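You operate a simulated robot arm through the tools that you are given. There is no shell and no other tool. Be economical: measure what you need, move in short steps, check, and stop when the job is done.

You are at the controls of a simulated two-armed robot. One attempt, no reset.

Task
Wind the loose paper back on the roll and set the brake.
Fine: set the steel weight on the table between the paper and the flat cards and let the red brake off for winding; the flat cards stay.

The check looks at the end state, three seconds after you hand in, the way a careful person would. Anything else that was tipped, shoved, dropped, spilled or broken makes it a failure.

Robot
Two 7-joint arms with fingered hands on one trunk that stands fixed in place. Base frame: the origin is at the foot of the trunk, x ahead of it, y to its left, z up; the work surface is at about z = 800. Lengths are in mm, angles in rad, forces in N, time in s.
The left shoulder is at [70, 169, 1268], the right one opposite. With the tool pointing down near the work surface each hand reaches from about 100 to 640 mm from the base axis, measured 20 degrees to its own side. Payload 3.4 kg a hand.
The tool frame of a hand sits at the grasp point between the pads (the TCP): z along the fingers, y along the line on which they close. The tips reach 23 mm beyond it. Largest opening 116 mm; the body of the gripper starts 65 mm behind the TCP. The gripper is a hand of 4 fingers: y runs from the thumb to the fingers, the wrist lies at [0, 0, -211] in the tool frame, and closing takes about 1.5 s.
Orientation is that of the tool frame in the base frame, as a unit quaternion [x, y, z, w]. With the fingers straight down and closing along the base's y, the tool's x points along the base's -x, its y along +y and its z along -z.

Tools
- The arms move only by the tool drive_tool. It takes "left_steps", "right_steps" or both (then of equal length, played together; a hand with none holds still); each is a list of rows, each an object (a shift or turn left out is 0, a gripper value left out holds the last) with "translation": the shift along the tool's x, y, z in units of 30 mm (1.0 is 30 mm), a list of three; "turn": the turn, a rotation vector about the tool's x, y, z in units of 6 degrees (1.0 is 6 degrees), a list of three. In form: [{"translation": [x, y, z], "turn": [rx, ry, rz]}, ...]. A call has 1 to 12 rows; each row shifts and turns the commanded pose from where the row before left it, along the tool's axes as they then stand. "left_claw" and "right_claw" are, for a hand that has rows, the gripper command, from -1 (shut) to 1 (fully open), values between in proportion, set as the call begins (left out, the last holds). A call with a number of a shift or a turn outside -1 to 1 is refused whole. Rows are played at 5 a second. More than 50 mm and 0.15 rad between two rows, or a gripper value outside its range, and nothing of the call is played. A pose out of reach is approached as far as the arm can. The call stops where the force on the tool passes 50 N (or 10 N more than at its start, if that is more) or the arm is blocked; 0.2 s more then pass. The fingers move at their own pace (about 153 mm/s each) and stop on an object; they squeeze with about 29 N. The grip force told is the motor's: it shows also when the fingers shut on nothing. Time passes only in rows, and 0.2 s behind the last, so rows that do not move let the fingers close. It gives the time, the measured TCP pose, the force on the tool (base axes), the opening and the grip force at its end, in the units of the frame above (readings bear some noise), with the torque about the TCP (base axes, N m) and any sound that the robot's microphone picked up.
- Cameras (640 x 400 px; columns grow to the right, rows downward): "scene" is now at [133.6, -16.1, 1474.9]; the picture's right is [-0.35, -0.94, 0.00], its down [-0.68, 0.26, -0.68] and it looks along [0.64, -0.24, -0.73] (base axes); focal length 214 px, centre (320, 200). "left" rides on the left gripper at [-69, 1, -90] in its tool frame; the picture's right is [-0.01, -1.00, 0.00], its down [0.80, -0.01, -0.61] and it looks along [0.61, -0.01, 0.80] (tool axes); focal length 251 px, centre (320, 200). "right" rides on the right gripper at [68, 1, -90] in its tool frame; the picture's right is [-0.01, 1.00, 0.00], its down [-0.79, -0.01, -0.61] and it looks along [-0.61, -0.01, 0.80] (tool axes); focal length 251 px, centre (320, 200). There is no depth. A picture from a camera that has moved, and an enlarged one, comes with that camera's place and axes in the base frame and with its lens. The place of the scene camera against the robot may be out by one fixed shift of up to 25 mm in any direction.
- grab_frame(camera): a new picture of that camera. It takes no simulated time.
- lift_body(by): slides the trunk up (or, below 0, down) by that many mm; the arms and the scene camera ride with it, the base frame stays. It gives what a move gives, with no picture.
- set_grasp(shape, hand): the hand has 4 fingers and takes this shape, open, in about a second: jaw (thumb against the fingers, like two jaws); tri (thumb and two fingers); tip (a fingertip pinch); poke (one finger out to press); point (the index stretched); flat (the hand flat); cup (the hand cupped); fist (a fist). The gripper value then closes the fingers along that shape, each until it touches; the sizes above hold for jaw. It gives what a move gives, with no picture.
- turn_head(pan, tilt): turns the head with the scene camera to pan (to the left, within 1.501 rad either way) and tilt (down, from -0.506 to 1.204), counted from straight ahead of the robot. It gives what a move gives.
- inspect(camera, box): a new picture of the part [left, top, right, bottom] of that camera's present view, enlarged. It takes no simulated time.
- close_job(): hands the job in; it is judged then, once.

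Work in short steps. Places have to be worked out from the pictures, the camera data and where the tool is seen: move nearer, look again, correct. Check each grasp and each placing, and mend what went wrong. You have 120 turns and 78 pictures in all, those below and enlarged ones among them. Open the grippers and draw the arms clear of the work before you hand the job in, unless the task says otherwise; then end with one line.

The tools are called after "Request:" as name(argument=value, ...) on one line, values as JSON. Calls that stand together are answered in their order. drive_tool: Moves the arms, as the interface text tells. Its arguments: {"type":"object","properties":{"left_steps":{"type":"array","items":{"type":"object","properties":{"translation":{"type":"array","items":{"type":"number"}},"turn":{"type":"array","items":{"type":"number"}}}}},"left_claw":{"type":"number"},"right_steps":{"type":"array","items":{"type":"object","properties":{"translation":{"type":"array","items":{"type":"number"}},"turn":{"type":"array","items":{"type":"number"}}}}},"right_claw":{"type":"number"}},"required":[]} The other tools are called the same way: lift_body (by) slides the trunk up or down; set_grasp (shape, hand) gives the hand a shape; turn_head (pan, tilt) turns the head that bears the scene camera; grab_frame (camera) takes a picture; inspect (camera, box) takes an enlarged picture of a part of a camera's view; close_job () hands the job in.

At the start:

```text
clock: 0.0
left_tcp_pos: [404.2, -71.6, 1239.2]
left_orientation: [0.0, 1.0, 0.0, 0.0]
left_force: [-0.6, 0.4, 0.6]
left_ft_torque: [0.0, 0.0, 0.0]
left_opening: 115.6
left_finger_force: 0.1
left_shape: jaw
right_tcp_pos: [345.4, -451.6, 1225.4]
right_orientation: [-0.001, 1.0, 0.0, 0.0]
right_force: [0.6, -0.2, -0.1]
right_ft_torque: [-0.03, 0.02, 0.03]
right_opening: 116.0
right_finger_force: 0.1
right_shape: jaw
trunk travel left (down, up): [-775.0, 165.0]
head pan, tilt: [-0.361, 0.817]
```

scene: 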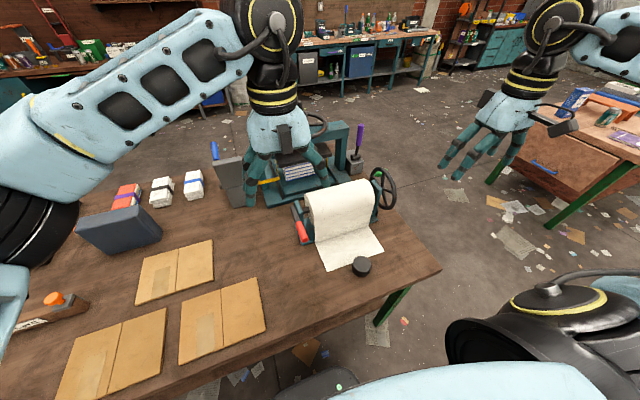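
right: 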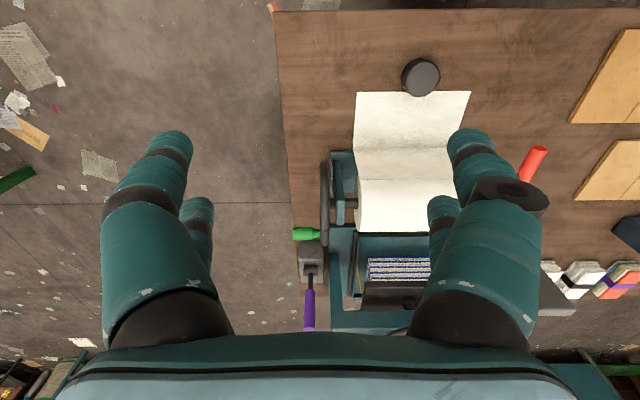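
left: 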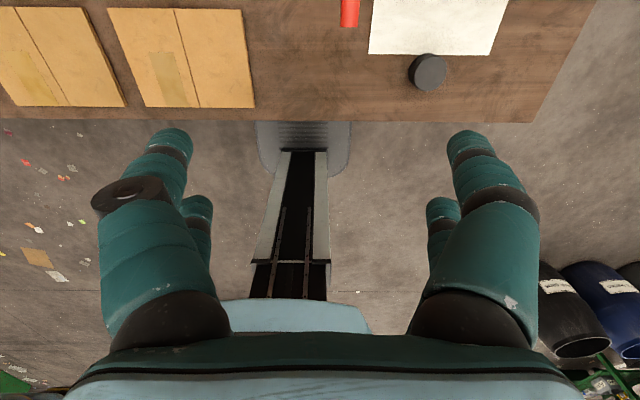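

I see the roll with a handwheel on its right, a red lever on its left, and a round dark weight on the paper's end. I'll enlarge these parts first.

Request:
inspect(camera="scene", box=[220, 110, 460, 290])

Request:
inspect(camera="right", box=[260, 20, 580, 340])

```text
2.22 times, centred on (340, 200) of scene
camera zoom: at [133.6, -16.1, 1474.9], right [-0.35, -0.94, 0.0], down [-0.68, 0.26, -0.68], along [0.64, -0.24, -0.73], focal length 477 px, centre (276, 200)
```

zoom: 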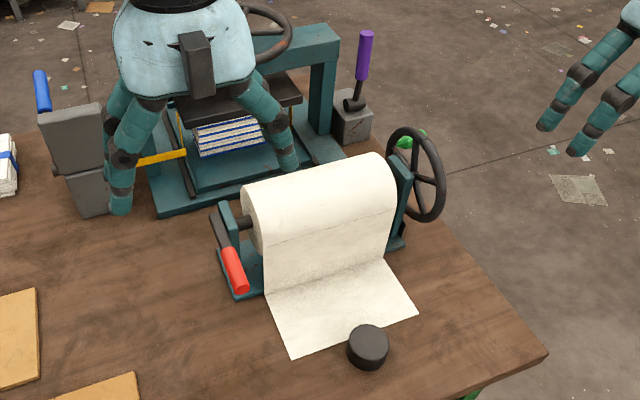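

```text
1.25 times, centred on (420, 180) of right
camera zoom: at [276.7, -450.3, 1314.3], right [0.01, 1.0, 0.0], down [0.79, -0.01, 0.61], along [0.61, -0.01, -0.8], focal length 314 px, centre (195, 225)
```

zoom: 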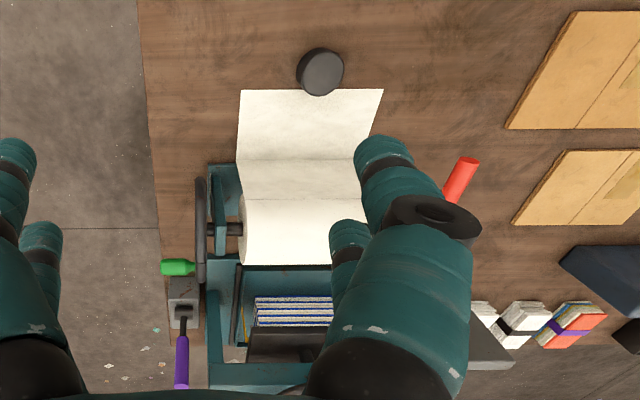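

The weight is near (379, -274), the wheel near (605, -448, 900) with its handle near (695, -492, 900), and the red lever's end near (472, -94, 935). I'll move the left hand out to its own side and bring the right hand above the weight.

Request:
drive_tool(right_steps=[{"translation": [-0.2, 1, 0.9]}, {"translation": [-0.2, 1, 0.9]}, {"translation": [-0.2, 1, 0.9]}, {"translation": [-0.2, 1, 0.9]}, {"translation": [-0.2, 1, 0.9]}, {"translation": [-0.1, 0.93, 0.9]}, {"translation": [0, 0, 1]}, {"translation": [0, 0, 1]}, {"translation": [0, 0, 0.5]}], left_steps=[{"translation": [0, 1, 0]}, {"translation": [0, 1, 0]}, {"translation": [0, 1, 0]}, {"translation": [0, 1, 0]}, {"translation": [0, 1, 0]}, {"translation": [0, 1, 0]}, {"translation": [0, 0, 0]}, {"translation": [0, 0, 0]}, {"translation": [0, 0, 0]}])

Request:
grab_frame(camera="right")

Request:
grab_frame(camera="left")

Request:
grab_frame(camera="scene")

```text
clock: 2.0
left_tcp_pos: [403.4, 110.4, 1237.8]
left_orientation: [0.0, 1.0, -0.001, 0.0]
left_force: [-0.9, -0.2, 0.0]
left_ft_torque: [-0.01, 0.0, 0.02]
left_opening: 116.0
left_finger_force: 0.1
left_shape: jaw
right_tcp_pos: [378.3, -271.6, 989.1]
right_orientation: [0.0, 1.0, 0.0, 0.0]
right_force: [-0.2, 0.4, 0.0]
right_ft_torque: [0.02, -0.01, 0.04]
right_opening: 116.1
right_finger_force: 0.0
right_shape: jaw
trunk travel left (down, up): [-775.0, 165.0]
head pan, tilt: [-0.361, 0.817]
```

```text
72 pictures are left
camera right: at [309.7, -271.5, 1078.0], right [0.01, 1.0, 0.0], down [0.79, -0.01, 0.61], along [0.61, -0.01, -0.79], focal length 251 px, centre (320, 200)
```

right: 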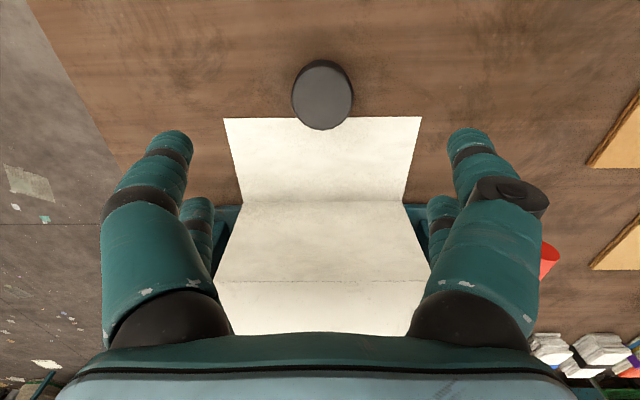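

```text
71 pictures are left
camera left: at [472.2, 110.2, 1328.3], right [0.01, -1.0, 0.0], down [-0.79, -0.01, 0.61], along [-0.61, -0.01, -0.79], focal length 251 px, centre (320, 200)
```

left: 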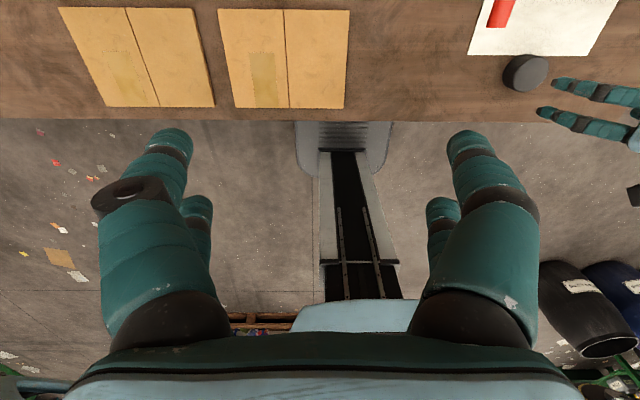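

```text
70 pictures are left
camera scene: at [134.0, -15.0, 1474.9], right [-0.35, -0.94, 0.0], down [-0.68, 0.26, -0.68], along [0.64, -0.24, -0.73], focal length 214 px, centre (320, 200)
```

scene: 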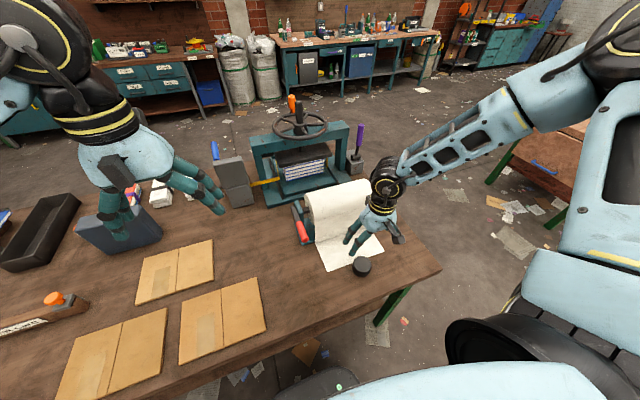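

The weight is centred right under the hand at about (377, -271), about 60 mm across. I descend to about z = 830.

Request:
drive_tool(right_steps=[{"translation": [0, 0, 1]}, {"translation": [0, 0, 1]}, {"translation": [0, 0, 1]}, {"translation": [0, 0, 1]}, {"translation": [0, 0, 0.7]}, {"translation": [0, 0, 0.5]}, {"translation": [0, 0, 0]}])

Request:
grab_frame(camera="right")

Request:
inspect(camera="scene", box=[280, 170, 440, 290])

```text
clock: 3.6
left_tcp_pos: [403.5, 108.1, 1238.3]
left_orientation: [0.0, 1.0, 0.0, 0.0]
left_force: [0.4, 0.2, -0.3]
left_ft_torque: [0.0, -0.01, -0.01]
left_opening: 115.9
left_finger_force: 0.0
left_shape: jaw
right_tcp_pos: [375.1, -277.6, 850.8]
right_orientation: [0.0, 1.0, 0.0, 0.0]
right_force: [-0.1, 0.0, 0.5]
right_ft_torque: [0.02, -0.01, 0.0]
right_opening: 116.0
right_finger_force: 0.0
right_shape: jaw
right hand out of reach, approached as far as the arm can: row 5, 6
trunk travel left (down, up): [-775.0, 165.0]
head pan, tilt: [-0.361, 0.817]
```

```text
69 pictures are left
camera right: at [306.5, -276.1, 938.5], right [0.01, 1.0, 0.0], down [0.79, -0.01, 0.61], along [0.61, -0.01, -0.79], focal length 251 px, centre (320, 200)
```

right: 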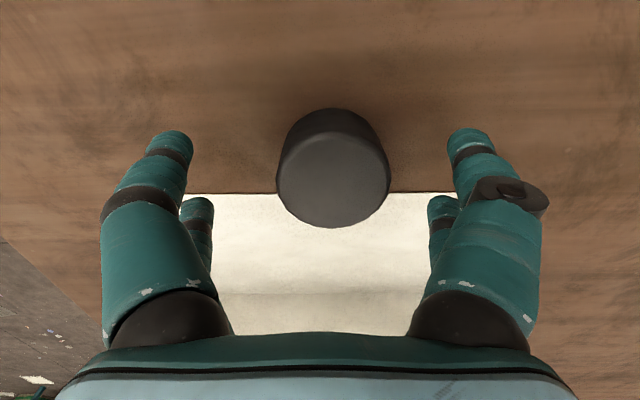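

```text
3.33 times, centred on (360, 230) of scene
camera zoom: at [133.9, -16.0, 1474.9], right [-0.35, -0.94, 0.0], down [-0.68, 0.26, -0.68], along [0.64, -0.24, -0.73], focal length 715 px, centre (187, 100)
```

zoom: 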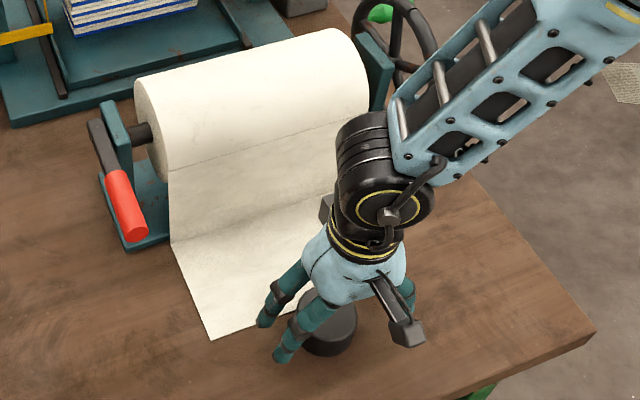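

The arm ran out of downward reach at z = 851, so I lower the trunk 20 mm, which carries the hand down.

Request:
lift_body(by=-20)

```text
clock: 4.3
left_tcp_pos: [402.8, 109.0, 1218.1]
left_orientation: [0.0, 1.0, 0.001, 0.0]
left_force: [-0.5, 0.5, 0.4]
left_ft_torque: [0.0, -0.03, 0.01]
left_opening: 115.9
left_finger_force: 0.1
left_shape: jaw
right_tcp_pos: [375.3, -276.0, 829.0]
right_orientation: [0.0, 1.0, 0.0, 0.001]
right_force: [1.2, 0.5, 0.0]
right_ft_torque: [0.0, -0.02, -0.03]
right_opening: 115.9
right_finger_force: 0.1
right_shape: jaw
trunk travel left (down, up): [-755.0, 185.0]
head pan, tilt: [-0.361, 0.817]
```

At z = 829 now, so I nudge +5 mm in y to centre on the weight and then close.

Request:
drive_tool(right_steps=[{"translation": [0, 0.15, 0]}, {"translation": [0, 0, 0]}])

Request:
drive_tool(right_steps=[{}, {}, {}, {}, {}, {}, {}, {}], right_claw=-1)

Request:
grab_frame(camera="right")

```text
clock: 4.9
left_tcp_pos: [402.7, 107.8, 1217.9]
left_orientation: [0.0, 1.0, 0.0, 0.0]
left_force: [-0.3, -0.6, 0.9]
left_ft_torque: [0.02, 0.03, 0.01]
left_opening: 115.7
left_finger_force: 0.1
left_shape: jaw
right_tcp_pos: [374.2, -271.9, 831.2]
right_orientation: [0.0, 1.0, 0.001, 0.001]
right_force: [-0.7, -0.2, -0.7]
right_ft_torque: [0.02, -0.07, -0.01]
right_opening: 116.0
right_finger_force: 0.1
right_shape: jaw
trunk travel left (down, up): [-755.0, 185.0]
head pan, tilt: [-0.361, 0.817]
```

```text
clock: 6.7
left_tcp_pos: [402.9, 108.6, 1218.0]
left_orientation: [0.0, 1.0, 0.0, 0.0]
left_force: [0.0, 1.0, -0.1]
left_ft_torque: [-0.01, 0.01, 0.03]
left_opening: 115.8
left_finger_force: 0.0
left_shape: jaw
right_tcp_pos: [374.1, -272.2, 830.8]
right_orientation: [-0.001, 1.0, 0.001, 0.0]
right_force: [-0.4, 0.5, 0.4]
right_ft_torque: [0.05, -0.03, 0.03]
right_opening: 34.9
right_finger_force: 29.1
right_shape: jaw
trunk travel left (down, up): [-755.0, 185.0]
head pan, tilt: [-0.361, 0.817]
```

```text
67 pictures are left
camera right: at [305.8, -272.1, 919.8], right [0.01, 1.0, 0.0], down [0.79, -0.01, 0.61], along [0.61, 0.0, -0.79], focal length 251 px, centre (320, 200)
```

right: 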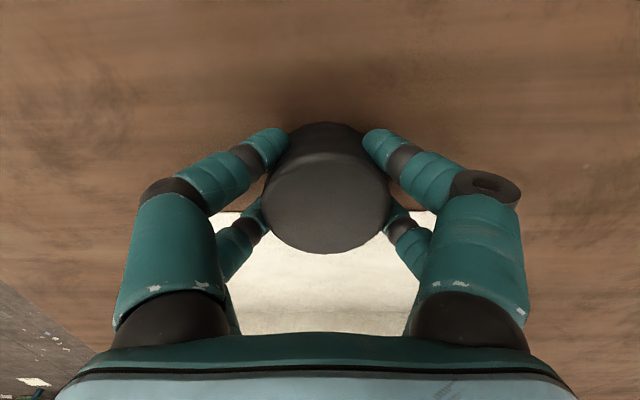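

The fingers hold the weight around its rim, so I lift slowly and check.

Request:
drive_tool(right_steps=[{"translation": [0, 0, -0.5]}, {"translation": [0, 0, -0.8]}, {"translation": [0, 0, -0.8]}, {}])

Request:
grab_frame(camera="right")

Request:
grab_frame(camera="scene")

```text
clock: 7.7
left_tcp_pos: [404.4, 107.3, 1217.8]
left_orientation: [0.0, 1.0, 0.0, 0.0]
left_force: [-1.2, 0.0, -0.6]
left_ft_torque: [-0.02, 0.0, 0.03]
left_opening: 115.8
left_finger_force: 0.0
left_shape: jaw
right_tcp_pos: [376.5, -272.4, 891.3]
right_orientation: [0.0, 1.0, 0.002, 0.0]
right_force: [0.1, -0.1, -7.0]
right_ft_torque: [0.0, 0.04, 0.02]
right_opening: 34.7
right_finger_force: 29.3
right_shape: jaw
trunk travel left (down, up): [-755.0, 185.0]
head pan, tilt: [-0.361, 0.817]
```

```text
66 pictures are left
camera right: at [306.9, -271.8, 979.9], right [0.01, 1.0, 0.0], down [0.8, -0.01, 0.61], along [0.61, 0.0, -0.8], focal length 251 px, centre (320, 200)
```

right: 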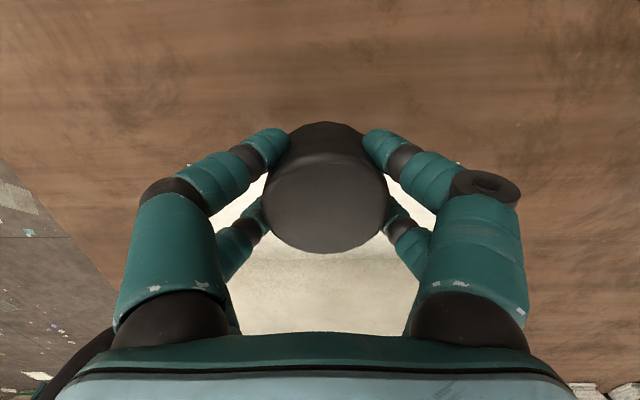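

```text
65 pictures are left
camera scene: at [134.9, -16.8, 1454.8], right [-0.35, -0.94, 0.0], down [-0.68, 0.26, -0.68], along [0.64, -0.24, -0.73], focal length 214 px, centre (320, 200)
```

scene: 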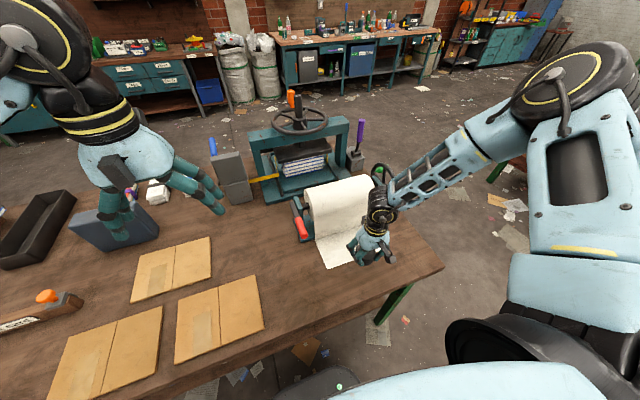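

The weight (7 N) is off the paper. I carry it to about y = -75, midway between the paper and the cards.

Request:
drive_tool(right_steps=[{"translation": [0, 1, 0]}, {"translation": [0, 1, 0]}, {"translation": [0, 1, 0]}, {"translation": [0, 1, 0]}, {"translation": [0, 1, 0]}, {"translation": [0, 1, 0]}, {"translation": [0, 0.57, 0]}, {"translation": [0, 0, 0.8]}, {"translation": [0, 0, 0.7]}, {"translation": [0, 0, 0.2]}, {}])

Request:
grab_frame(camera="right")

```text
clock: 10.1
left_tcp_pos: [404.1, 109.0, 1219.2]
left_orientation: [0.001, 1.0, 0.0, 0.0]
left_force: [-0.2, -0.6, 0.2]
left_ft_torque: [0.01, 0.0, 0.02]
left_opening: 115.7
left_finger_force: 0.0
left_shape: jaw
right_tcp_pos: [355.9, -152.2, 907.6]
right_orientation: [-0.001, 1.0, 0.0, 0.0]
right_force: [-0.1, 0.4, -6.0]
right_ft_torque: [-0.03, 0.02, 0.02]
right_opening: 34.3
right_finger_force: 29.0
right_shape: jaw
right hand out of reach, approached as far as the arm can: row 4, 5, 6, 7, 8, 9, 10
trunk travel left (down, up): [-755.0, 185.0]
head pan, tilt: [-0.361, 0.817]
```

```text
64 pictures are left
camera right: at [287.0, -151.7, 996.9], right [0.01, 1.0, 0.0], down [0.8, -0.01, 0.61], along [0.61, 0.0, -0.8], focal length 251 px, centre (320, 200)
```

right: 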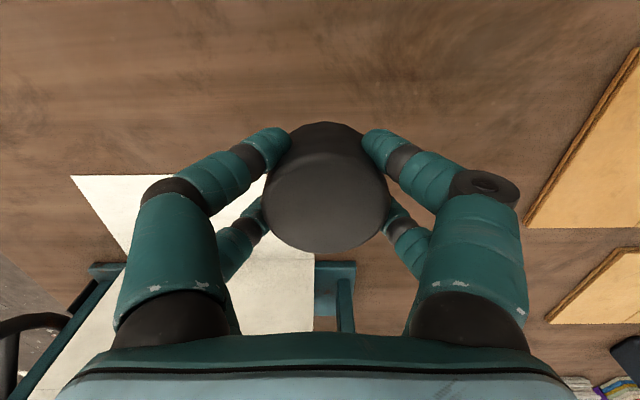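

The right arm can't reach inward with this wrist yaw. I rise slightly and turn the hand about 30° toward the forearm's direction before going on.

Request:
drive_tool(right_steps=[{"translation": [0, 0, -0.5], "turn": [0, 0, -1]}, {"turn": [0, 0, -1]}, {"turn": [0, 0, -1]}, {"turn": [0, 0, -1]}, {"turn": [0, 0, -1]}, {}])

```text
clock: 11.5
left_tcp_pos: [403.3, 107.6, 1218.2]
left_orientation: [0.0, 1.0, 0.001, 0.0]
left_force: [0.3, -0.1, -0.3]
left_ft_torque: [0.01, 0.01, -0.04]
left_opening: 115.7
left_finger_force: 0.1
left_shape: jaw
right_tcp_pos: [353.8, -151.4, 921.0]
right_orientation: [-0.26, 0.966, 0.0, 0.0]
right_force: [0.0, 0.5, -6.6]
right_ft_torque: [-0.02, 0.04, 0.01]
right_opening: 34.6
right_finger_force: 29.0
right_shape: jaw
trunk travel left (down, up): [-755.0, 185.0]
head pan, tilt: [-0.361, 0.817]
```

The turn worked and the command restarts from the measured pose. Now I go to about (365, -80) at this height.

Request:
drive_tool(right_steps=[{"translation": [-0.5, 0.62, 0]}, {"translation": [-0.5, 0.62, 0]}, {"translation": [-0.5, 0.62, 0]}, {}])

```text
clock: 12.5
left_tcp_pos: [404.4, 108.6, 1218.4]
left_orientation: [0.0, 1.0, 0.001, 0.0]
left_force: [-0.4, 0.5, -0.5]
left_ft_torque: [-0.01, -0.01, 0.02]
left_opening: 115.9
left_finger_force: 0.0
left_shape: jaw
right_tcp_pos: [356.2, -119.4, 949.8]
right_orientation: [-0.259, 0.966, 0.002, 0.0]
right_force: [0.1, 0.1, -5.1]
right_ft_torque: [-0.04, 0.05, 0.02]
right_opening: 34.4
right_finger_force: 29.0
right_shape: jaw
right hand out of reach, approached as far as the arm can: row 1, 2, 3
trunk travel left (down, up): [-755.0, 185.0]
head pan, tilt: [-0.361, 0.817]
```

The inward limit seems tied to the hand being low against the shoulder. I raise the hand and lower the trunk to gain room.

Request:
drive_tool(right_steps=[{"translation": [0, 0, -1]}, {"translation": [0, 0, -1]}, {"translation": [0, 0, -1]}, {}])

Request:
lift_body(by=-140)

Request:
drive_tool(right_steps=[{"translation": [-0.5, 0.62, 0]}, {"translation": [-0.5, 0.62, 0]}, {}])

```text
clock: 13.5
left_tcp_pos: [405.0, 109.0, 1218.7]
left_orientation: [0.001, 1.0, 0.0, 0.0]
left_force: [-0.7, -0.7, -0.8]
left_ft_torque: [0.01, -0.02, 0.02]
left_opening: 115.9
left_finger_force: 0.2
left_shape: jaw
right_tcp_pos: [357.3, -119.3, 1039.6]
right_orientation: [-0.258, 0.966, 0.001, 0.0]
right_force: [-0.4, -0.7, -5.6]
right_ft_torque: [-0.06, 0.06, 0.0]
right_opening: 34.3
right_finger_force: 29.0
right_shape: jaw
trunk travel left (down, up): [-755.0, 185.0]
head pan, tilt: [-0.361, 0.817]
```

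```text
clock: 15.1
left_tcp_pos: [404.2, 108.6, 1078.9]
left_orientation: [0.0, 1.0, 0.0, 0.0]
left_force: [0.9, -0.6, -0.2]
left_ft_torque: [-0.04, 0.01, -0.01]
left_opening: 116.1
left_finger_force: 0.1
left_shape: jaw
right_tcp_pos: [357.0, -119.5, 899.3]
right_orientation: [-0.258, 0.966, 0.001, 0.0]
right_force: [-0.3, -0.4, -6.6]
right_ft_torque: [-0.01, 0.04, 0.03]
right_opening: 34.1
right_finger_force: 28.9
right_shape: jaw
trunk travel left (down, up): [-615.0, 325.0]
head pan, tilt: [-0.361, 0.817]
```

```text
clock: 15.9
left_tcp_pos: [403.0, 108.8, 1078.7]
left_orientation: [0.0, 1.0, 0.001, 0.0]
left_force: [-0.3, 0.4, 0.7]
left_ft_torque: [0.03, 0.01, 0.01]
left_opening: 115.6
left_finger_force: 0.0
left_shape: jaw
right_tcp_pos: [364.5, -78.3, 902.8]
right_orientation: [-0.259, 0.966, 0.002, 0.002]
right_force: [0.1, 0.5, -6.8]
right_ft_torque: [-0.05, 0.03, 0.0]
right_opening: 34.3
right_finger_force: 28.9
right_shape: jaw
right hand out of reach, approached as far as the arm can: row 2
trunk travel left (down, up): [-615.0, 325.0]
head pan, tilt: [-0.361, 0.817]
```

Now at (364, -78, 903), where I want it. I lower the trunk 70 mm so the weight comes down to just above the table.

Request:
lift_body(by=-68)

Request:
grab_frame(camera="right")

Request:
grab_frame(camera="scene")

```text
clock: 17.0
left_tcp_pos: [403.3, 108.6, 1009.9]
left_orientation: [0.0, 1.0, 0.001, -0.001]
left_force: [-0.2, 0.9, 0.1]
left_ft_torque: [0.0, -0.03, 0.03]
left_opening: 115.9
left_finger_force: 0.1
left_shape: jaw
right_tcp_pos: [363.9, -77.1, 834.2]
right_orientation: [-0.259, 0.966, 0.001, 0.0]
right_force: [1.3, 1.3, -6.2]
right_ft_torque: [-0.02, 0.03, 0.0]
right_opening: 34.0
right_finger_force: 29.4
right_shape: jaw
trunk travel left (down, up): [-547.0, 393.0]
head pan, tilt: [-0.361, 0.817]
```

```text
63 pictures are left
camera right: at [303.3, -111.5, 922.6], right [-0.49, 0.87, 0.0], down [0.69, 0.39, 0.61], along [0.53, 0.3, -0.79], focal length 251 px, centre (320, 200)
```

right: 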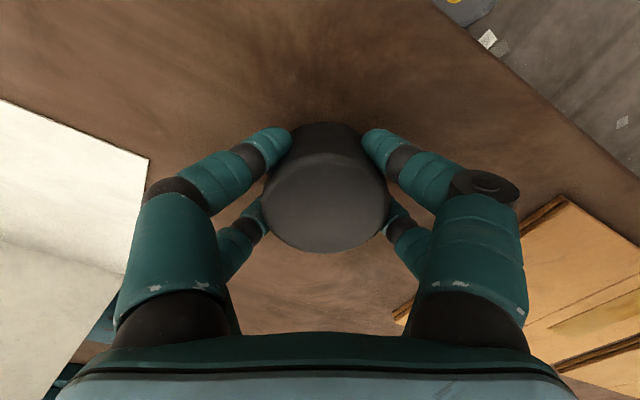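

```text
62 pictures are left
camera scene: at [134.0, -16.2, 1246.9], right [-0.35, -0.94, 0.0], down [-0.68, 0.26, -0.68], along [0.64, -0.24, -0.73], focal length 214 px, centre (320, 200)
```

scene: 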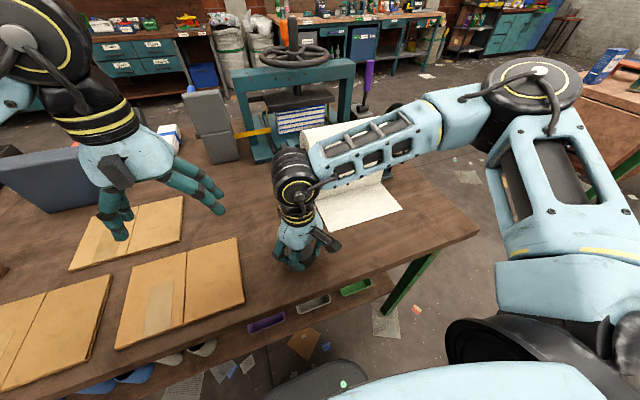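

The spot is good, clear of the cards and paper. I lower the last few mm and watch the force.

Request:
lift_body(by=-4)

Request:
drive_tool(right_steps=[{}, {}, {}, {}, {}], right_claw=0.6)

Request:
drive_tool(right_steps=[{"translation": [0, 0, -0.7]}, {"translation": [0, 0, -1]}, {"translation": [0, 0, -1]}, {"translation": [0, 0, -1]}, {"translation": [0, 0, -1]}])

Request:
grab_frame(camera="right")

```text
clock: 17.5
left_tcp_pos: [402.0, 107.2, 1005.9]
left_orientation: [0.0, 1.0, 0.0, 0.0]
left_force: [-0.4, -0.1, 0.0]
left_ft_torque: [0.01, 0.0, 0.0]
left_opening: 115.9
left_finger_force: 0.1
left_shape: jaw
right_tcp_pos: [363.2, -78.0, 830.8]
right_orientation: [-0.259, 0.966, 0.002, 0.001]
right_force: [0.0, -1.1, 10.1]
right_ft_torque: [0.07, -0.09, 0.01]
right_opening: 34.4
right_finger_force: 28.8
right_shape: jaw
trunk travel left (down, up): [-543.0, 397.0]
head pan, tilt: [-0.361, 0.817]
```

```text
clock: 18.7
left_tcp_pos: [403.8, 109.3, 1006.5]
left_orientation: [0.0, 1.0, 0.0, 0.0]
left_force: [0.5, 0.7, 0.1]
left_ft_torque: [-0.01, -0.04, 0.02]
left_opening: 116.1
left_finger_force: 0.0
left_shape: jaw
right_tcp_pos: [362.1, -77.5, 829.5]
right_orientation: [-0.259, 0.966, 0.001, 0.001]
right_force: [-0.7, 0.0, -0.1]
right_ft_torque: [-0.01, 0.0, 0.01]
right_opening: 92.5
right_finger_force: 0.1
right_shape: jaw
trunk travel left (down, up): [-543.0, 397.0]
head pan, tilt: [-0.361, 0.817]
```

```text
clock: 19.9
left_tcp_pos: [401.9, 109.0, 1006.1]
left_orientation: [-0.001, 1.0, 0.0, -0.001]
left_force: [0.1, 0.4, -0.3]
left_ft_torque: [-0.04, 0.02, -0.01]
left_opening: 115.7
left_finger_force: 0.0
left_shape: jaw
right_tcp_pos: [362.0, -79.3, 971.6]
right_orientation: [-0.26, 0.966, 0.001, 0.001]
right_force: [0.0, 0.1, -0.1]
right_ft_torque: [0.04, 0.01, 0.02]
right_opening: 92.6
right_finger_force: 0.1
right_shape: jaw
trunk travel left (down, up): [-543.0, 397.0]
head pan, tilt: [-0.361, 0.817]
```

```text
61 pictures are left
camera right: at [302.3, -113.5, 1060.6], right [-0.49, 0.87, 0.0], down [0.69, 0.39, 0.61], along [0.53, 0.3, -0.79], focal length 251 px, centre (320, 200)
```

right: 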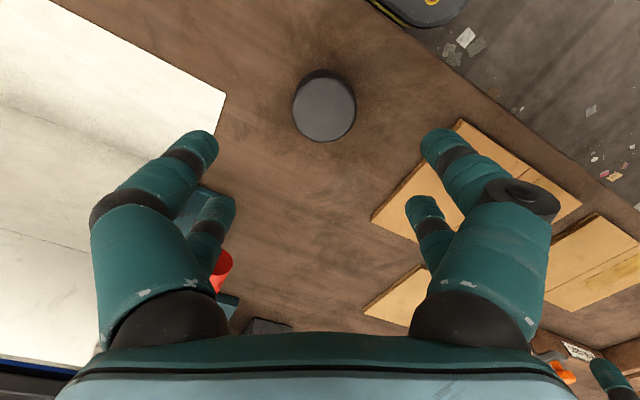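

The weight sits upright on bare table. I withdraw the right hand to its own side at greater height and un-yaw it, then look at the brake and wheel.

Request:
drive_tool(right_steps=[{"translation": [0.69, -0.97, -0.3]}, {"translation": [0.69, -0.97, -0.3]}, {"translation": [0.69, -0.97, -0.3]}, {"translation": [0.69, -0.97, -0.3]}, {"translation": [0.69, -0.97, -0.3]}, {"translation": [0.69, -0.97, -0.3]}, {"translation": [0.69, -0.97, -0.3]}, {"turn": [0, 0, 1]}, {"turn": [0, 0, 1]}, {"turn": [0, 0, 1]}, {"turn": [0, 0, 1]}, {"turn": [0, 0, 1]}])

Request:
grab_frame(camera="scene")

Request:
inspect(camera="scene", box=[220, 80, 420, 240])

Request:
grab_frame(camera="right")

```text
clock: 22.5
left_tcp_pos: [402.4, 109.7, 1005.8]
left_orientation: [0.0, 1.0, 0.0, 0.001]
left_force: [0.4, 0.5, 0.3]
left_ft_torque: [0.0, 0.0, 0.04]
left_opening: 116.1
left_finger_force: 0.0
left_shape: jaw
right_tcp_pos: [338.9, -328.0, 1034.0]
right_orientation: [0.001, 1.0, 0.003, 0.001]
right_force: [0.3, 0.2, 1.0]
right_ft_torque: [0.0, 0.02, -0.03]
right_opening: 92.6
right_finger_force: 0.0
right_shape: jaw
trunk travel left (down, up): [-543.0, 397.0]
head pan, tilt: [-0.361, 0.817]
```

```text
60 pictures are left
camera scene: at [133.5, -16.0, 1242.9], right [-0.35, -0.94, 0.0], down [-0.68, 0.26, -0.68], along [0.64, -0.24, -0.73], focal length 214 px, centre (320, 200)
```

scene: 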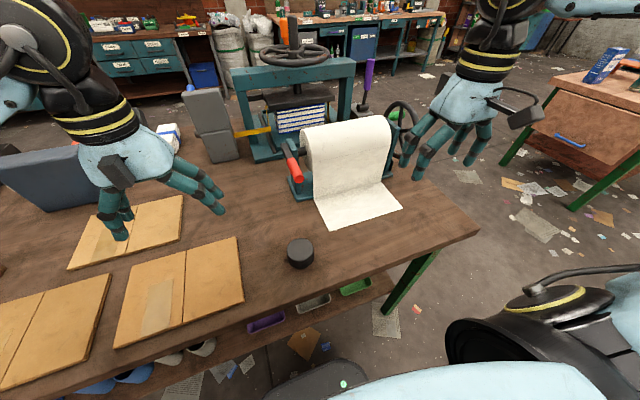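

```text
2.50 times, centred on (320, 160) of scene
camera zoom: at [133.5, -16.0, 1242.9], right [-0.35, -0.94, 0.0], down [-0.68, 0.26, -0.68], along [0.64, -0.24, -0.73], focal length 536 px, centre (320, 300)
```

zoom: 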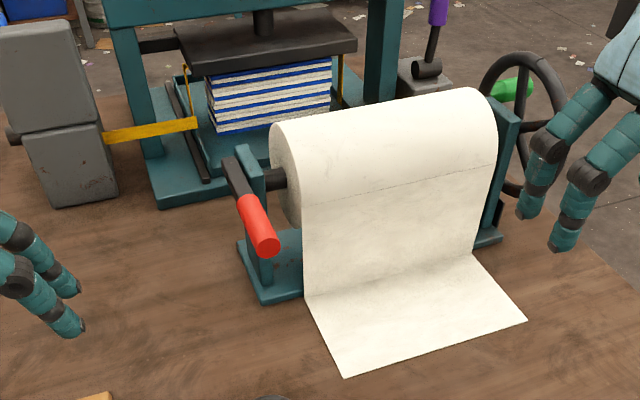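

```text
58 pictures are left
camera right: at [270.2, -326.5, 1122.1], right [0.01, 1.0, 0.0], down [0.79, -0.01, 0.61], along [0.61, 0.0, -0.79], focal length 251 px, centre (320, 200)
```

right: 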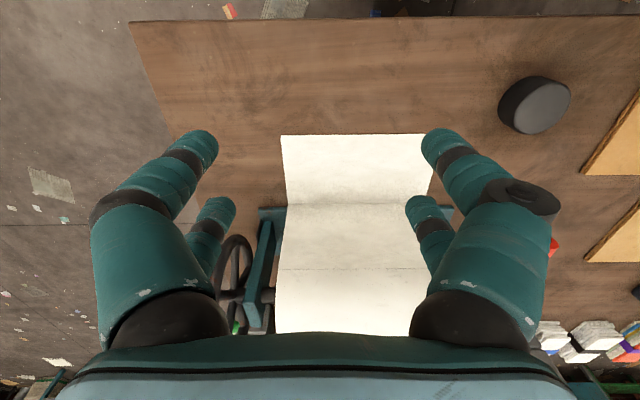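

The brake lever runs roughly level from about (620, -98, 933) to its red end at (468, -94, 943); roll axis is near z = 914. I move the right hand outward and yaw it so its camera views the wheel from outside.

Request:
drive_tool(right_steps=[{"translation": [0, -1, -0.3]}, {"translation": [0, -1, -0.3]}, {"translation": [0, -1, -0.3]}, {"translation": [0, -1, -0.3]}, {"translation": [0, -1, -0.3]}, {"translation": [0, -1, -0.3]}, {"translation": [0, -1, -0.3]}, {"turn": [0, 0, -1]}, {"turn": [0, 0, -1]}, {"turn": [0, 0, -1]}, {"turn": [0, 0, -1]}, {"turn": [0, 0, -1]}])

Request:
drive_tool(right_steps=[{"turn": [0, 0, -1]}, {"turn": [0, 0, -1]}, {"turn": [0, 0, -1]}, {"turn": [0, 0, -1]}, {"turn": [0, 0, -1]}, {"turn": [0, 0, -1]}, {"turn": [0, 0, -1]}, {"turn": [0, 0, -1]}, {"turn": [0, 0, -1]}, {"turn": [0, 0, -1]}])

Request:
grab_frame(camera="right")

```text
clock: 25.1
left_tcp_pos: [402.7, 108.1, 1005.7]
left_orientation: [0.0, 1.0, 0.0, 0.0]
left_force: [-0.5, 0.3, -0.3]
left_ft_torque: [0.0, 0.0, 0.0]
left_opening: 115.7
left_finger_force: 0.1
left_shape: jaw
right_tcp_pos: [339.1, -536.6, 1095.7]
right_orientation: [-0.26, 0.966, 0.001, 0.001]
right_force: [0.6, -0.5, 0.5]
right_ft_torque: [-0.01, 0.0, 0.0]
right_opening: 92.5
right_finger_force: 0.0
right_shape: jaw
trunk travel left (down, up): [-543.0, 397.0]
head pan, tilt: [-0.361, 0.817]
```

```text
clock: 27.3
left_tcp_pos: [404.1, 108.5, 1007.7]
left_orientation: [0.0, 1.0, 0.0, 0.0]
left_force: [0.0, -0.7, 0.2]
left_ft_torque: [0.01, 0.02, 0.02]
left_opening: 115.6
left_finger_force: 0.2
left_shape: jaw
right_tcp_pos: [338.5, -537.6, 1096.4]
right_orientation: [0.708, -0.706, 0.0, -0.001]
right_force: [-0.6, 0.4, -0.7]
right_ft_torque: [-0.01, 0.0, 0.01]
right_opening: 92.4
right_finger_force: 0.0
right_shape: jaw
trunk travel left (down, up): [-543.0, 397.0]
head pan, tilt: [-0.361, 0.817]
```

```text
57 pictures are left
camera right: at [337.8, -606.1, 1183.9], right [-1.0, 0.01, 0.0], down [0.01, 0.79, 0.61], along [0.01, 0.61, -0.79], focal length 251 px, centre (320, 200)
```

right: 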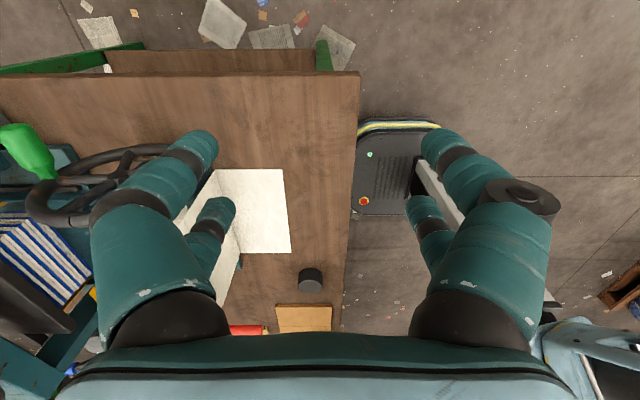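

The handle is seen near (685, -480, 918). I pitch the hand forward about 48° so the fingers point forward and down.

Request:
drive_tool(right_steps=[{"turn": [1, 0, 0]}, {"turn": [1, 0, 0]}, {"turn": [1, 0, 0]}, {"turn": [1, 0, 0]}, {"turn": [1, 0, 0]}, {"turn": [1, 0, 0]}, {"turn": [1, 0, 0]}, {"turn": [1, 0, 0]}, {}])

Request:
grab_frame(camera="right")

Request:
grab_frame(camera="scene")

```text
clock: 29.3
left_tcp_pos: [403.5, 107.9, 1005.6]
left_orientation: [0.0, 1.0, 0.001, 0.001]
left_force: [0.3, -0.1, 0.3]
left_ft_torque: [-0.01, 0.0, 0.02]
left_opening: 116.0
left_finger_force: 0.0
left_shape: jaw
right_tcp_pos: [339.6, -538.2, 1096.3]
right_orientation: [-0.646, 0.646, -0.287, 0.288]
right_force: [-0.2, 0.7, -1.1]
right_ft_torque: [-0.01, 0.0, 0.02]
right_opening: 92.4
right_finger_force: 0.1
right_shape: jaw
trunk travel left (down, up): [-543.0, 397.0]
head pan, tilt: [-0.361, 0.817]
```

```text
56 pictures are left
camera right: at [271.7, -605.6, 1154.1], right [-0.67, 0.01, -0.74], down [-0.45, 0.79, 0.41], along [0.6, 0.61, -0.52], focal length 251 px, centre (320, 200)
```

right: 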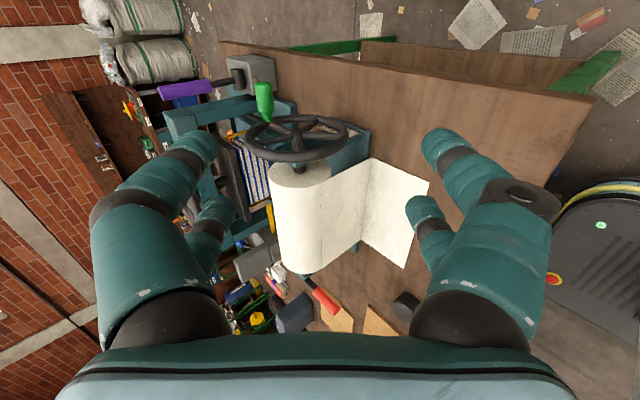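

```text
55 pictures are left
camera scene: at [133.9, -16.2, 1242.9], right [-0.35, -0.94, 0.0], down [-0.68, 0.26, -0.68], along [0.64, -0.24, -0.73], focal length 214 px, centre (320, 200)
```

scene: 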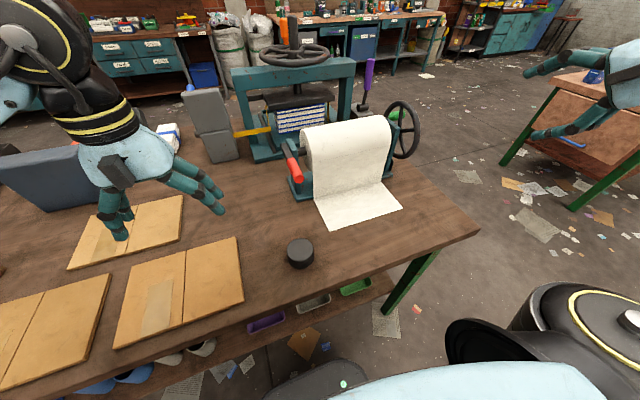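

This view fixes the wheel: centre near (610, -430, 912), handle from y = -440 to -497 at (696, ·, 915), so radius about 86. Next the brake: I bring the left hand above the red lever grip.

Request:
drive_tool(left_steps=[{"translation": [-0.44, -0.96, -0.2]}, {"translation": [-0.44, -0.96, -0.2]}, {"translation": [-0.44, -0.96, -0.2]}, {"translation": [-0.44, -0.96, -0.2]}, {"translation": [-0.44, -0.96, -0.2]}, {"translation": [-0.44, -0.96, -0.2]}, {"translation": [-0.44, -0.96, 0]}, {}], left_claw=0.3)

Request:
grab_frame(camera="left")

Request:
grab_frame(camera="right")

```text
clock: 31.1
left_tcp_pos: [496.8, -88.5, 1043.4]
left_orientation: [-0.002, 1.0, -0.004, 0.001]
left_force: [-0.3, 0.0, 0.2]
left_ft_torque: [0.0, -0.01, 0.02]
left_opening: 76.1
left_finger_force: 0.1
left_shape: jaw
right_tcp_pos: [340.0, -534.6, 1097.6]
right_orientation: [0.646, -0.646, 0.287, -0.288]
right_force: [0.3, 0.1, -0.8]
right_ft_torque: [-0.02, 0.02, -0.01]
right_opening: 92.6
right_finger_force: 0.0
right_shape: jaw
trunk travel left (down, up): [-543.0, 397.0]
head pan, tilt: [-0.361, 0.817]
```

```text
54 pictures are left
camera left: at [564.6, -87.1, 1133.8], right [0.01, -1.0, 0.01], down [-0.8, -0.01, 0.6], along [-0.6, -0.01, -0.8], focal length 251 px, centre (320, 200)
```

left: 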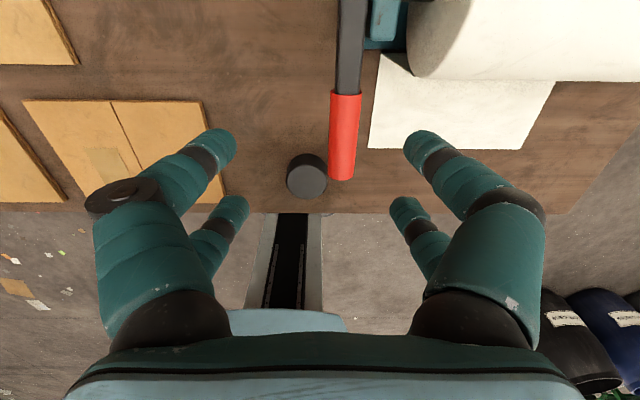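

```text
53 pictures are left
camera right: at [272.0, -603.9, 1155.2], right [-0.67, 0.01, -0.74], down [-0.45, 0.79, 0.41], along [0.59, 0.61, -0.53], focal length 251 px, centre (320, 200)
```

right: 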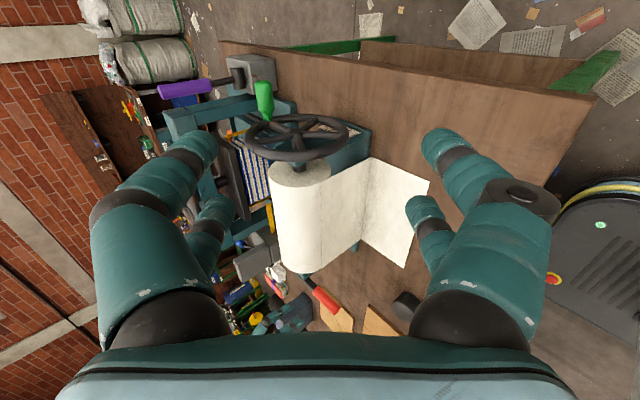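

The lever grip is at y ≈ -108 in this view and spans x 454–518. I line up on x ≈ 487 and descend astride it.

Request:
drive_tool(left_steps=[{"translation": [0.33, -0.65, 0]}, {"translation": [0, 0, 1]}, {"translation": [0, 0, 1]}, {"translation": [0, 0, 0.7]}, {}], left_claw=0.15)

Request:
grab_frame(camera="left")

```text
clock: 32.3
left_tcp_pos: [488.6, -99.4, 959.3]
left_orientation: [0.0, 1.0, 0.0, 0.0]
left_force: [0.2, -0.4, 0.4]
left_ft_torque: [0.01, 0.0, -0.02]
left_opening: 67.3
left_finger_force: 0.1
left_shape: jaw
left hand out of reach, approached as far as the arm can: row 1
right_tcp_pos: [340.2, -535.6, 1095.8]
right_orientation: [-0.645, 0.646, -0.287, 0.29]
right_force: [-0.9, -0.3, 0.4]
right_ft_torque: [0.0, 0.02, 0.02]
right_opening: 92.5
right_finger_force: 0.1
right_shape: jaw
trunk travel left (down, up): [-543.0, 397.0]
head pan, tilt: [-0.361, 0.817]
```

```text
52 pictures are left
camera left: at [556.7, -98.9, 1049.5], right [0.01, -1.0, 0.0], down [-0.8, -0.01, 0.61], along [-0.61, -0.01, -0.8], focal length 251 px, centre (320, 200)
```

left: 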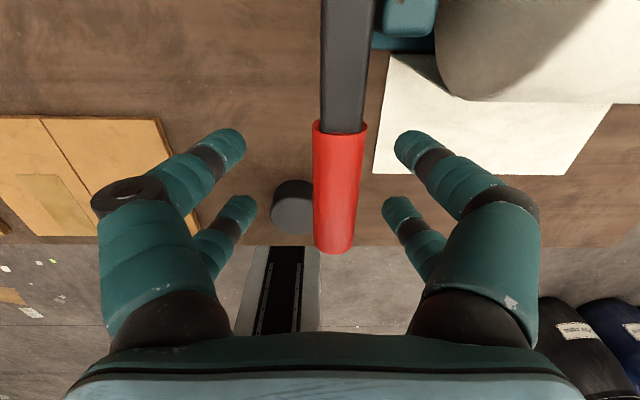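

The lever lies between the fingers, about 8 mm to -y of centre and near z = 955. I shift and descend a little, then close on it.

Request:
drive_tool(left_steps=[{"translation": [0, -0.25, 0.3]}, {}])

Request:
drive_tool(left_steps=[{}, {}, {}, {}, {}, {}], left_claw=-1)

Request:
grab_frame(camera="left")

```text
clock: 32.9
left_tcp_pos: [487.6, -106.2, 950.5]
left_orientation: [0.0, 1.0, 0.0, -0.001]
left_force: [0.3, -0.6, -0.3]
left_ft_torque: [0.01, 0.03, 0.02]
left_opening: 67.2
left_finger_force: 0.1
left_shape: jaw
right_tcp_pos: [339.4, -536.5, 1095.4]
right_orientation: [-0.645, 0.646, -0.286, 0.289]
right_force: [0.0, -0.4, 0.5]
right_ft_torque: [0.0, 0.0, 0.0]
right_opening: 92.5
right_finger_force: 0.1
right_shape: jaw
trunk travel left (down, up): [-543.0, 397.0]
head pan, tilt: [-0.361, 0.817]
```

```text
clock: 34.3
left_tcp_pos: [488.9, -106.6, 950.5]
left_orientation: [0.0, 1.0, 0.0, 0.0]
left_force: [-1.1, 1.7, -2.5]
left_ft_torque: [0.02, 0.1, 0.04]
left_opening: 2.7
left_finger_force: 29.0
left_shape: jaw
right_tcp_pos: [339.2, -536.7, 1095.8]
right_orientation: [-0.645, 0.646, -0.287, 0.289]
right_force: [0.5, -0.4, 1.0]
right_ft_torque: [-0.03, 0.04, 0.0]
right_opening: 92.5
right_finger_force: 0.1
right_shape: jaw
trunk travel left (down, up): [-543.0, 397.0]
head pan, tilt: [-0.361, 0.817]
```

```text
51 pictures are left
camera left: at [556.5, -106.7, 1040.9], right [0.01, -1.0, 0.0], down [-0.8, -0.01, 0.61], along [-0.61, -0.01, -0.8], focal length 251 px, centre (320, 200)
```

left: 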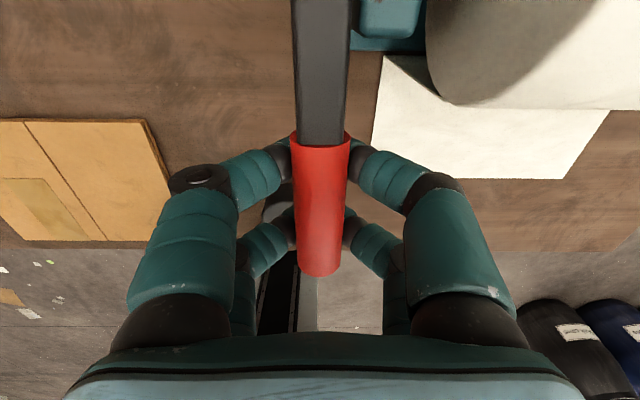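

The lever is gripped. I test upward by 10 mm and read the force.

Request:
drive_tool(left_steps=[{"translation": [0, 0, -0.2]}, {"translation": [0, 0, -0.2]}, {}])

```text
clock: 35.1
left_tcp_pos: [488.2, -107.2, 963.4]
left_orientation: [0.0, 1.0, 0.0, 0.0]
left_force: [1.3, 3.4, -1.8]
left_ft_torque: [0.02, 0.05, 0.0]
left_opening: 2.7
left_finger_force: 29.2
left_shape: jaw
right_tcp_pos: [339.3, -535.9, 1095.0]
right_orientation: [0.646, -0.646, 0.287, -0.288]
right_force: [0.4, 0.4, -0.1]
right_ft_torque: [0.0, -0.02, 0.01]
right_opening: 92.7
right_finger_force: 0.1
right_shape: jaw
trunk travel left (down, up): [-543.0, 397.0]
head pan, tilt: [-0.361, 0.817]
```

It moves up freely with little force. I follow the lever's arc upward, turning the hand with it.

Request:
drive_tool(left_steps=[{"translation": [0, 0, -0.44], "turn": [0, 1, 0]}, {"translation": [0, 0, -0.44], "turn": [0, 1, 0]}, {"translation": [0, 0, -0.44], "turn": [0, 1, 0]}, {}])

Request:
grab_frame(camera="left")

Request:
inspect(camera="scene", box=[220, 80, 420, 240])

```text
clock: 36.1
left_tcp_pos: [475.3, -88.9, 989.3]
left_orientation: [0.0, 0.991, 0.003, -0.133]
left_force: [7.0, -37.8, -4.1]
left_ft_torque: [0.89, 0.33, -0.37]
left_opening: 4.4
left_finger_force: 28.3
left_shape: jaw
left hand out of reach, approached as far as the arm can: row 2, 3
right_tcp_pos: [341.7, -544.7, 1089.4]
right_orientation: [-0.645, 0.648, -0.283, 0.291]
right_force: [-0.1, 0.7, -0.5]
right_ft_torque: [-0.01, 0.02, -0.02]
right_opening: 92.5
right_finger_force: 0.1
right_shape: jaw
trunk travel left (down, up): [-543.0, 397.0]
head pan, tilt: [-0.361, 0.817]
```

```text
50 pictures are left
camera left: at [565.5, -88.9, 1057.9], right [0.01, -1.0, -0.01], down [-0.61, -0.01, 0.79], along [-0.79, 0.0, -0.61], focal length 251 px, centre (320, 200)
```

left: 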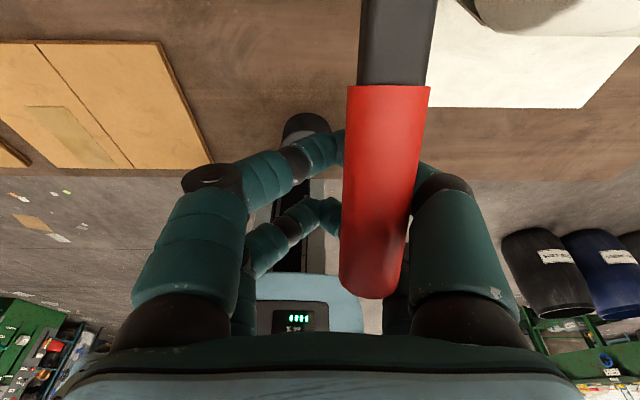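

```text
2.50 times, centred on (320, 160) of scene
camera zoom: at [136.3, -27.1, 1242.3], right [-0.35, -0.94, -0.01], down [-0.68, 0.26, -0.68], along [0.64, -0.24, -0.73], focal length 536 px, centre (320, 300)
```

zoom: 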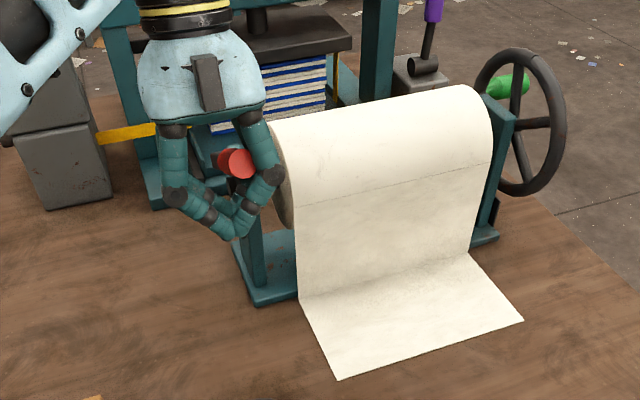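

The tilt exceeded the arm's reach and drags the lever sideways (38 N). I open the hand at once to relieve it.

Request:
drive_tool(left_steps=[{}, {}, {}], left_claw=0.2)

Request:
inspect(camera="scene", box=[220, 80, 420, 240])

Request:
grab_frame(camera="left")

```text
clock: 36.9
left_tcp_pos: [474.8, -80.8, 990.2]
left_orientation: [0.0, 0.992, 0.0, -0.129]
left_force: [-0.1, -0.4, -0.2]
left_ft_torque: [0.06, 0.04, 0.0]
left_opening: 69.5
left_finger_force: 0.0
left_shape: jaw
right_tcp_pos: [338.2, -538.7, 1095.0]
right_orientation: [-0.645, 0.647, -0.287, 0.289]
right_force: [-0.9, -0.1, 0.1]
right_ft_torque: [0.03, 0.02, 0.0]
right_opening: 92.5
right_finger_force: 0.0
right_shape: jaw
trunk travel left (down, up): [-543.0, 397.0]
head pan, tilt: [-0.361, 0.817]
```

```text
2.50 times, centred on (320, 160) of scene
camera zoom: at [133.6, -17.3, 1242.9], right [-0.35, -0.94, 0.0], down [-0.68, 0.26, -0.68], along [0.64, -0.24, -0.73], focal length 536 px, centre (320, 300)
```

zoom: 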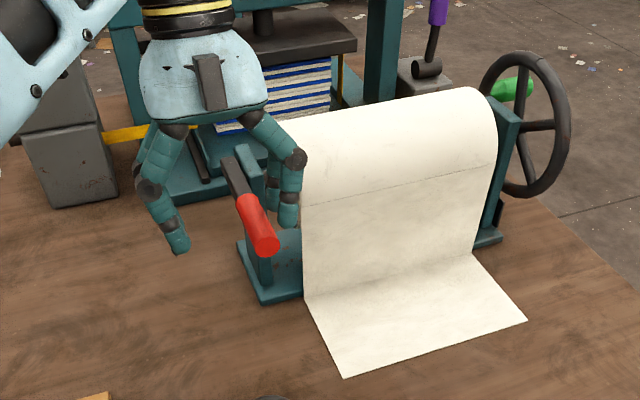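

```text
47 pictures are left
camera left: at [563.2, -80.9, 1060.1], right [0.01, -1.0, 0.0], down [-0.61, -0.01, 0.79], along [-0.79, -0.01, -0.61], focal length 251 px, centre (320, 200)
```

left: 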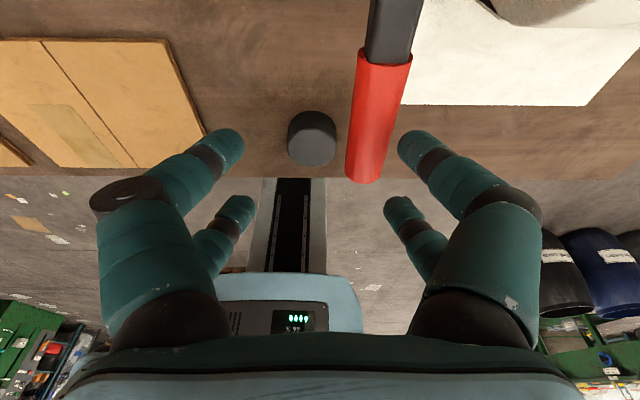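

The lever fell back to its rest place, so it has to be swung further to stay off. I back up and tilt the hand forward (fingers pointing ahead and down) to have range for the full arc.

Request:
drive_tool(left_steps=[{"translation": [0, 0, -0.8]}, {"turn": [0, -1, 0]}, {"turn": [0, -1, 0]}, {"turn": [0, -1, 0]}, {"turn": [0, -1, 0]}, {"turn": [0, -1, 0]}, {"turn": [0, -1, 0]}, {"turn": [0, -1, 0]}, {"turn": [0, -1, 0]}, {"turn": [0, -1, 0]}, {}])

Request:
grab_frame(camera="left")

```text
clock: 39.3
left_tcp_pos: [474.1, -70.8, 1011.3]
left_orientation: [0.001, 0.942, 0.0, 0.335]
left_force: [0.1, 0.1, -0.2]
left_ft_torque: [0.02, 0.02, 0.01]
left_opening: 69.4
left_finger_force: 0.0
left_shape: jaw
left hand out of reach, approached as far as the arm can: row 1
right_tcp_pos: [339.8, -536.6, 1095.8]
right_orientation: [-0.646, 0.646, -0.285, 0.289]
right_force: [0.5, 0.2, 0.2]
right_ft_torque: [0.0, 0.0, 0.01]
right_opening: 92.7
right_finger_force: 0.1
right_shape: jaw
trunk travel left (down, up): [-543.0, 397.0]
head pan, tilt: [-0.361, 0.817]
```

```text
46 pictures are left
camera left: at [469.9, -70.5, 1124.5], right [0.01, -1.0, 0.01], down [-1.0, -0.01, -0.03], along [0.03, -0.01, -1.0], focal length 251 px, centre (320, 200)
```

left: 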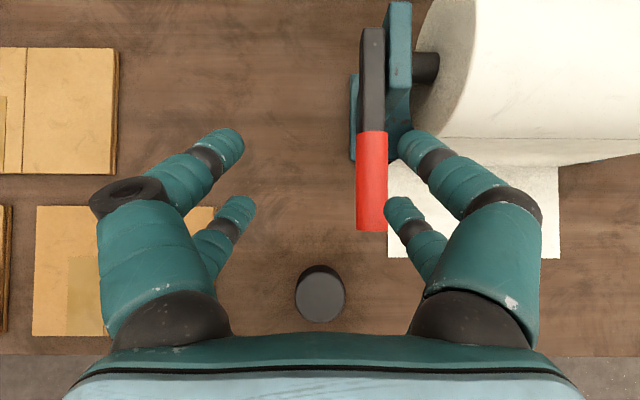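

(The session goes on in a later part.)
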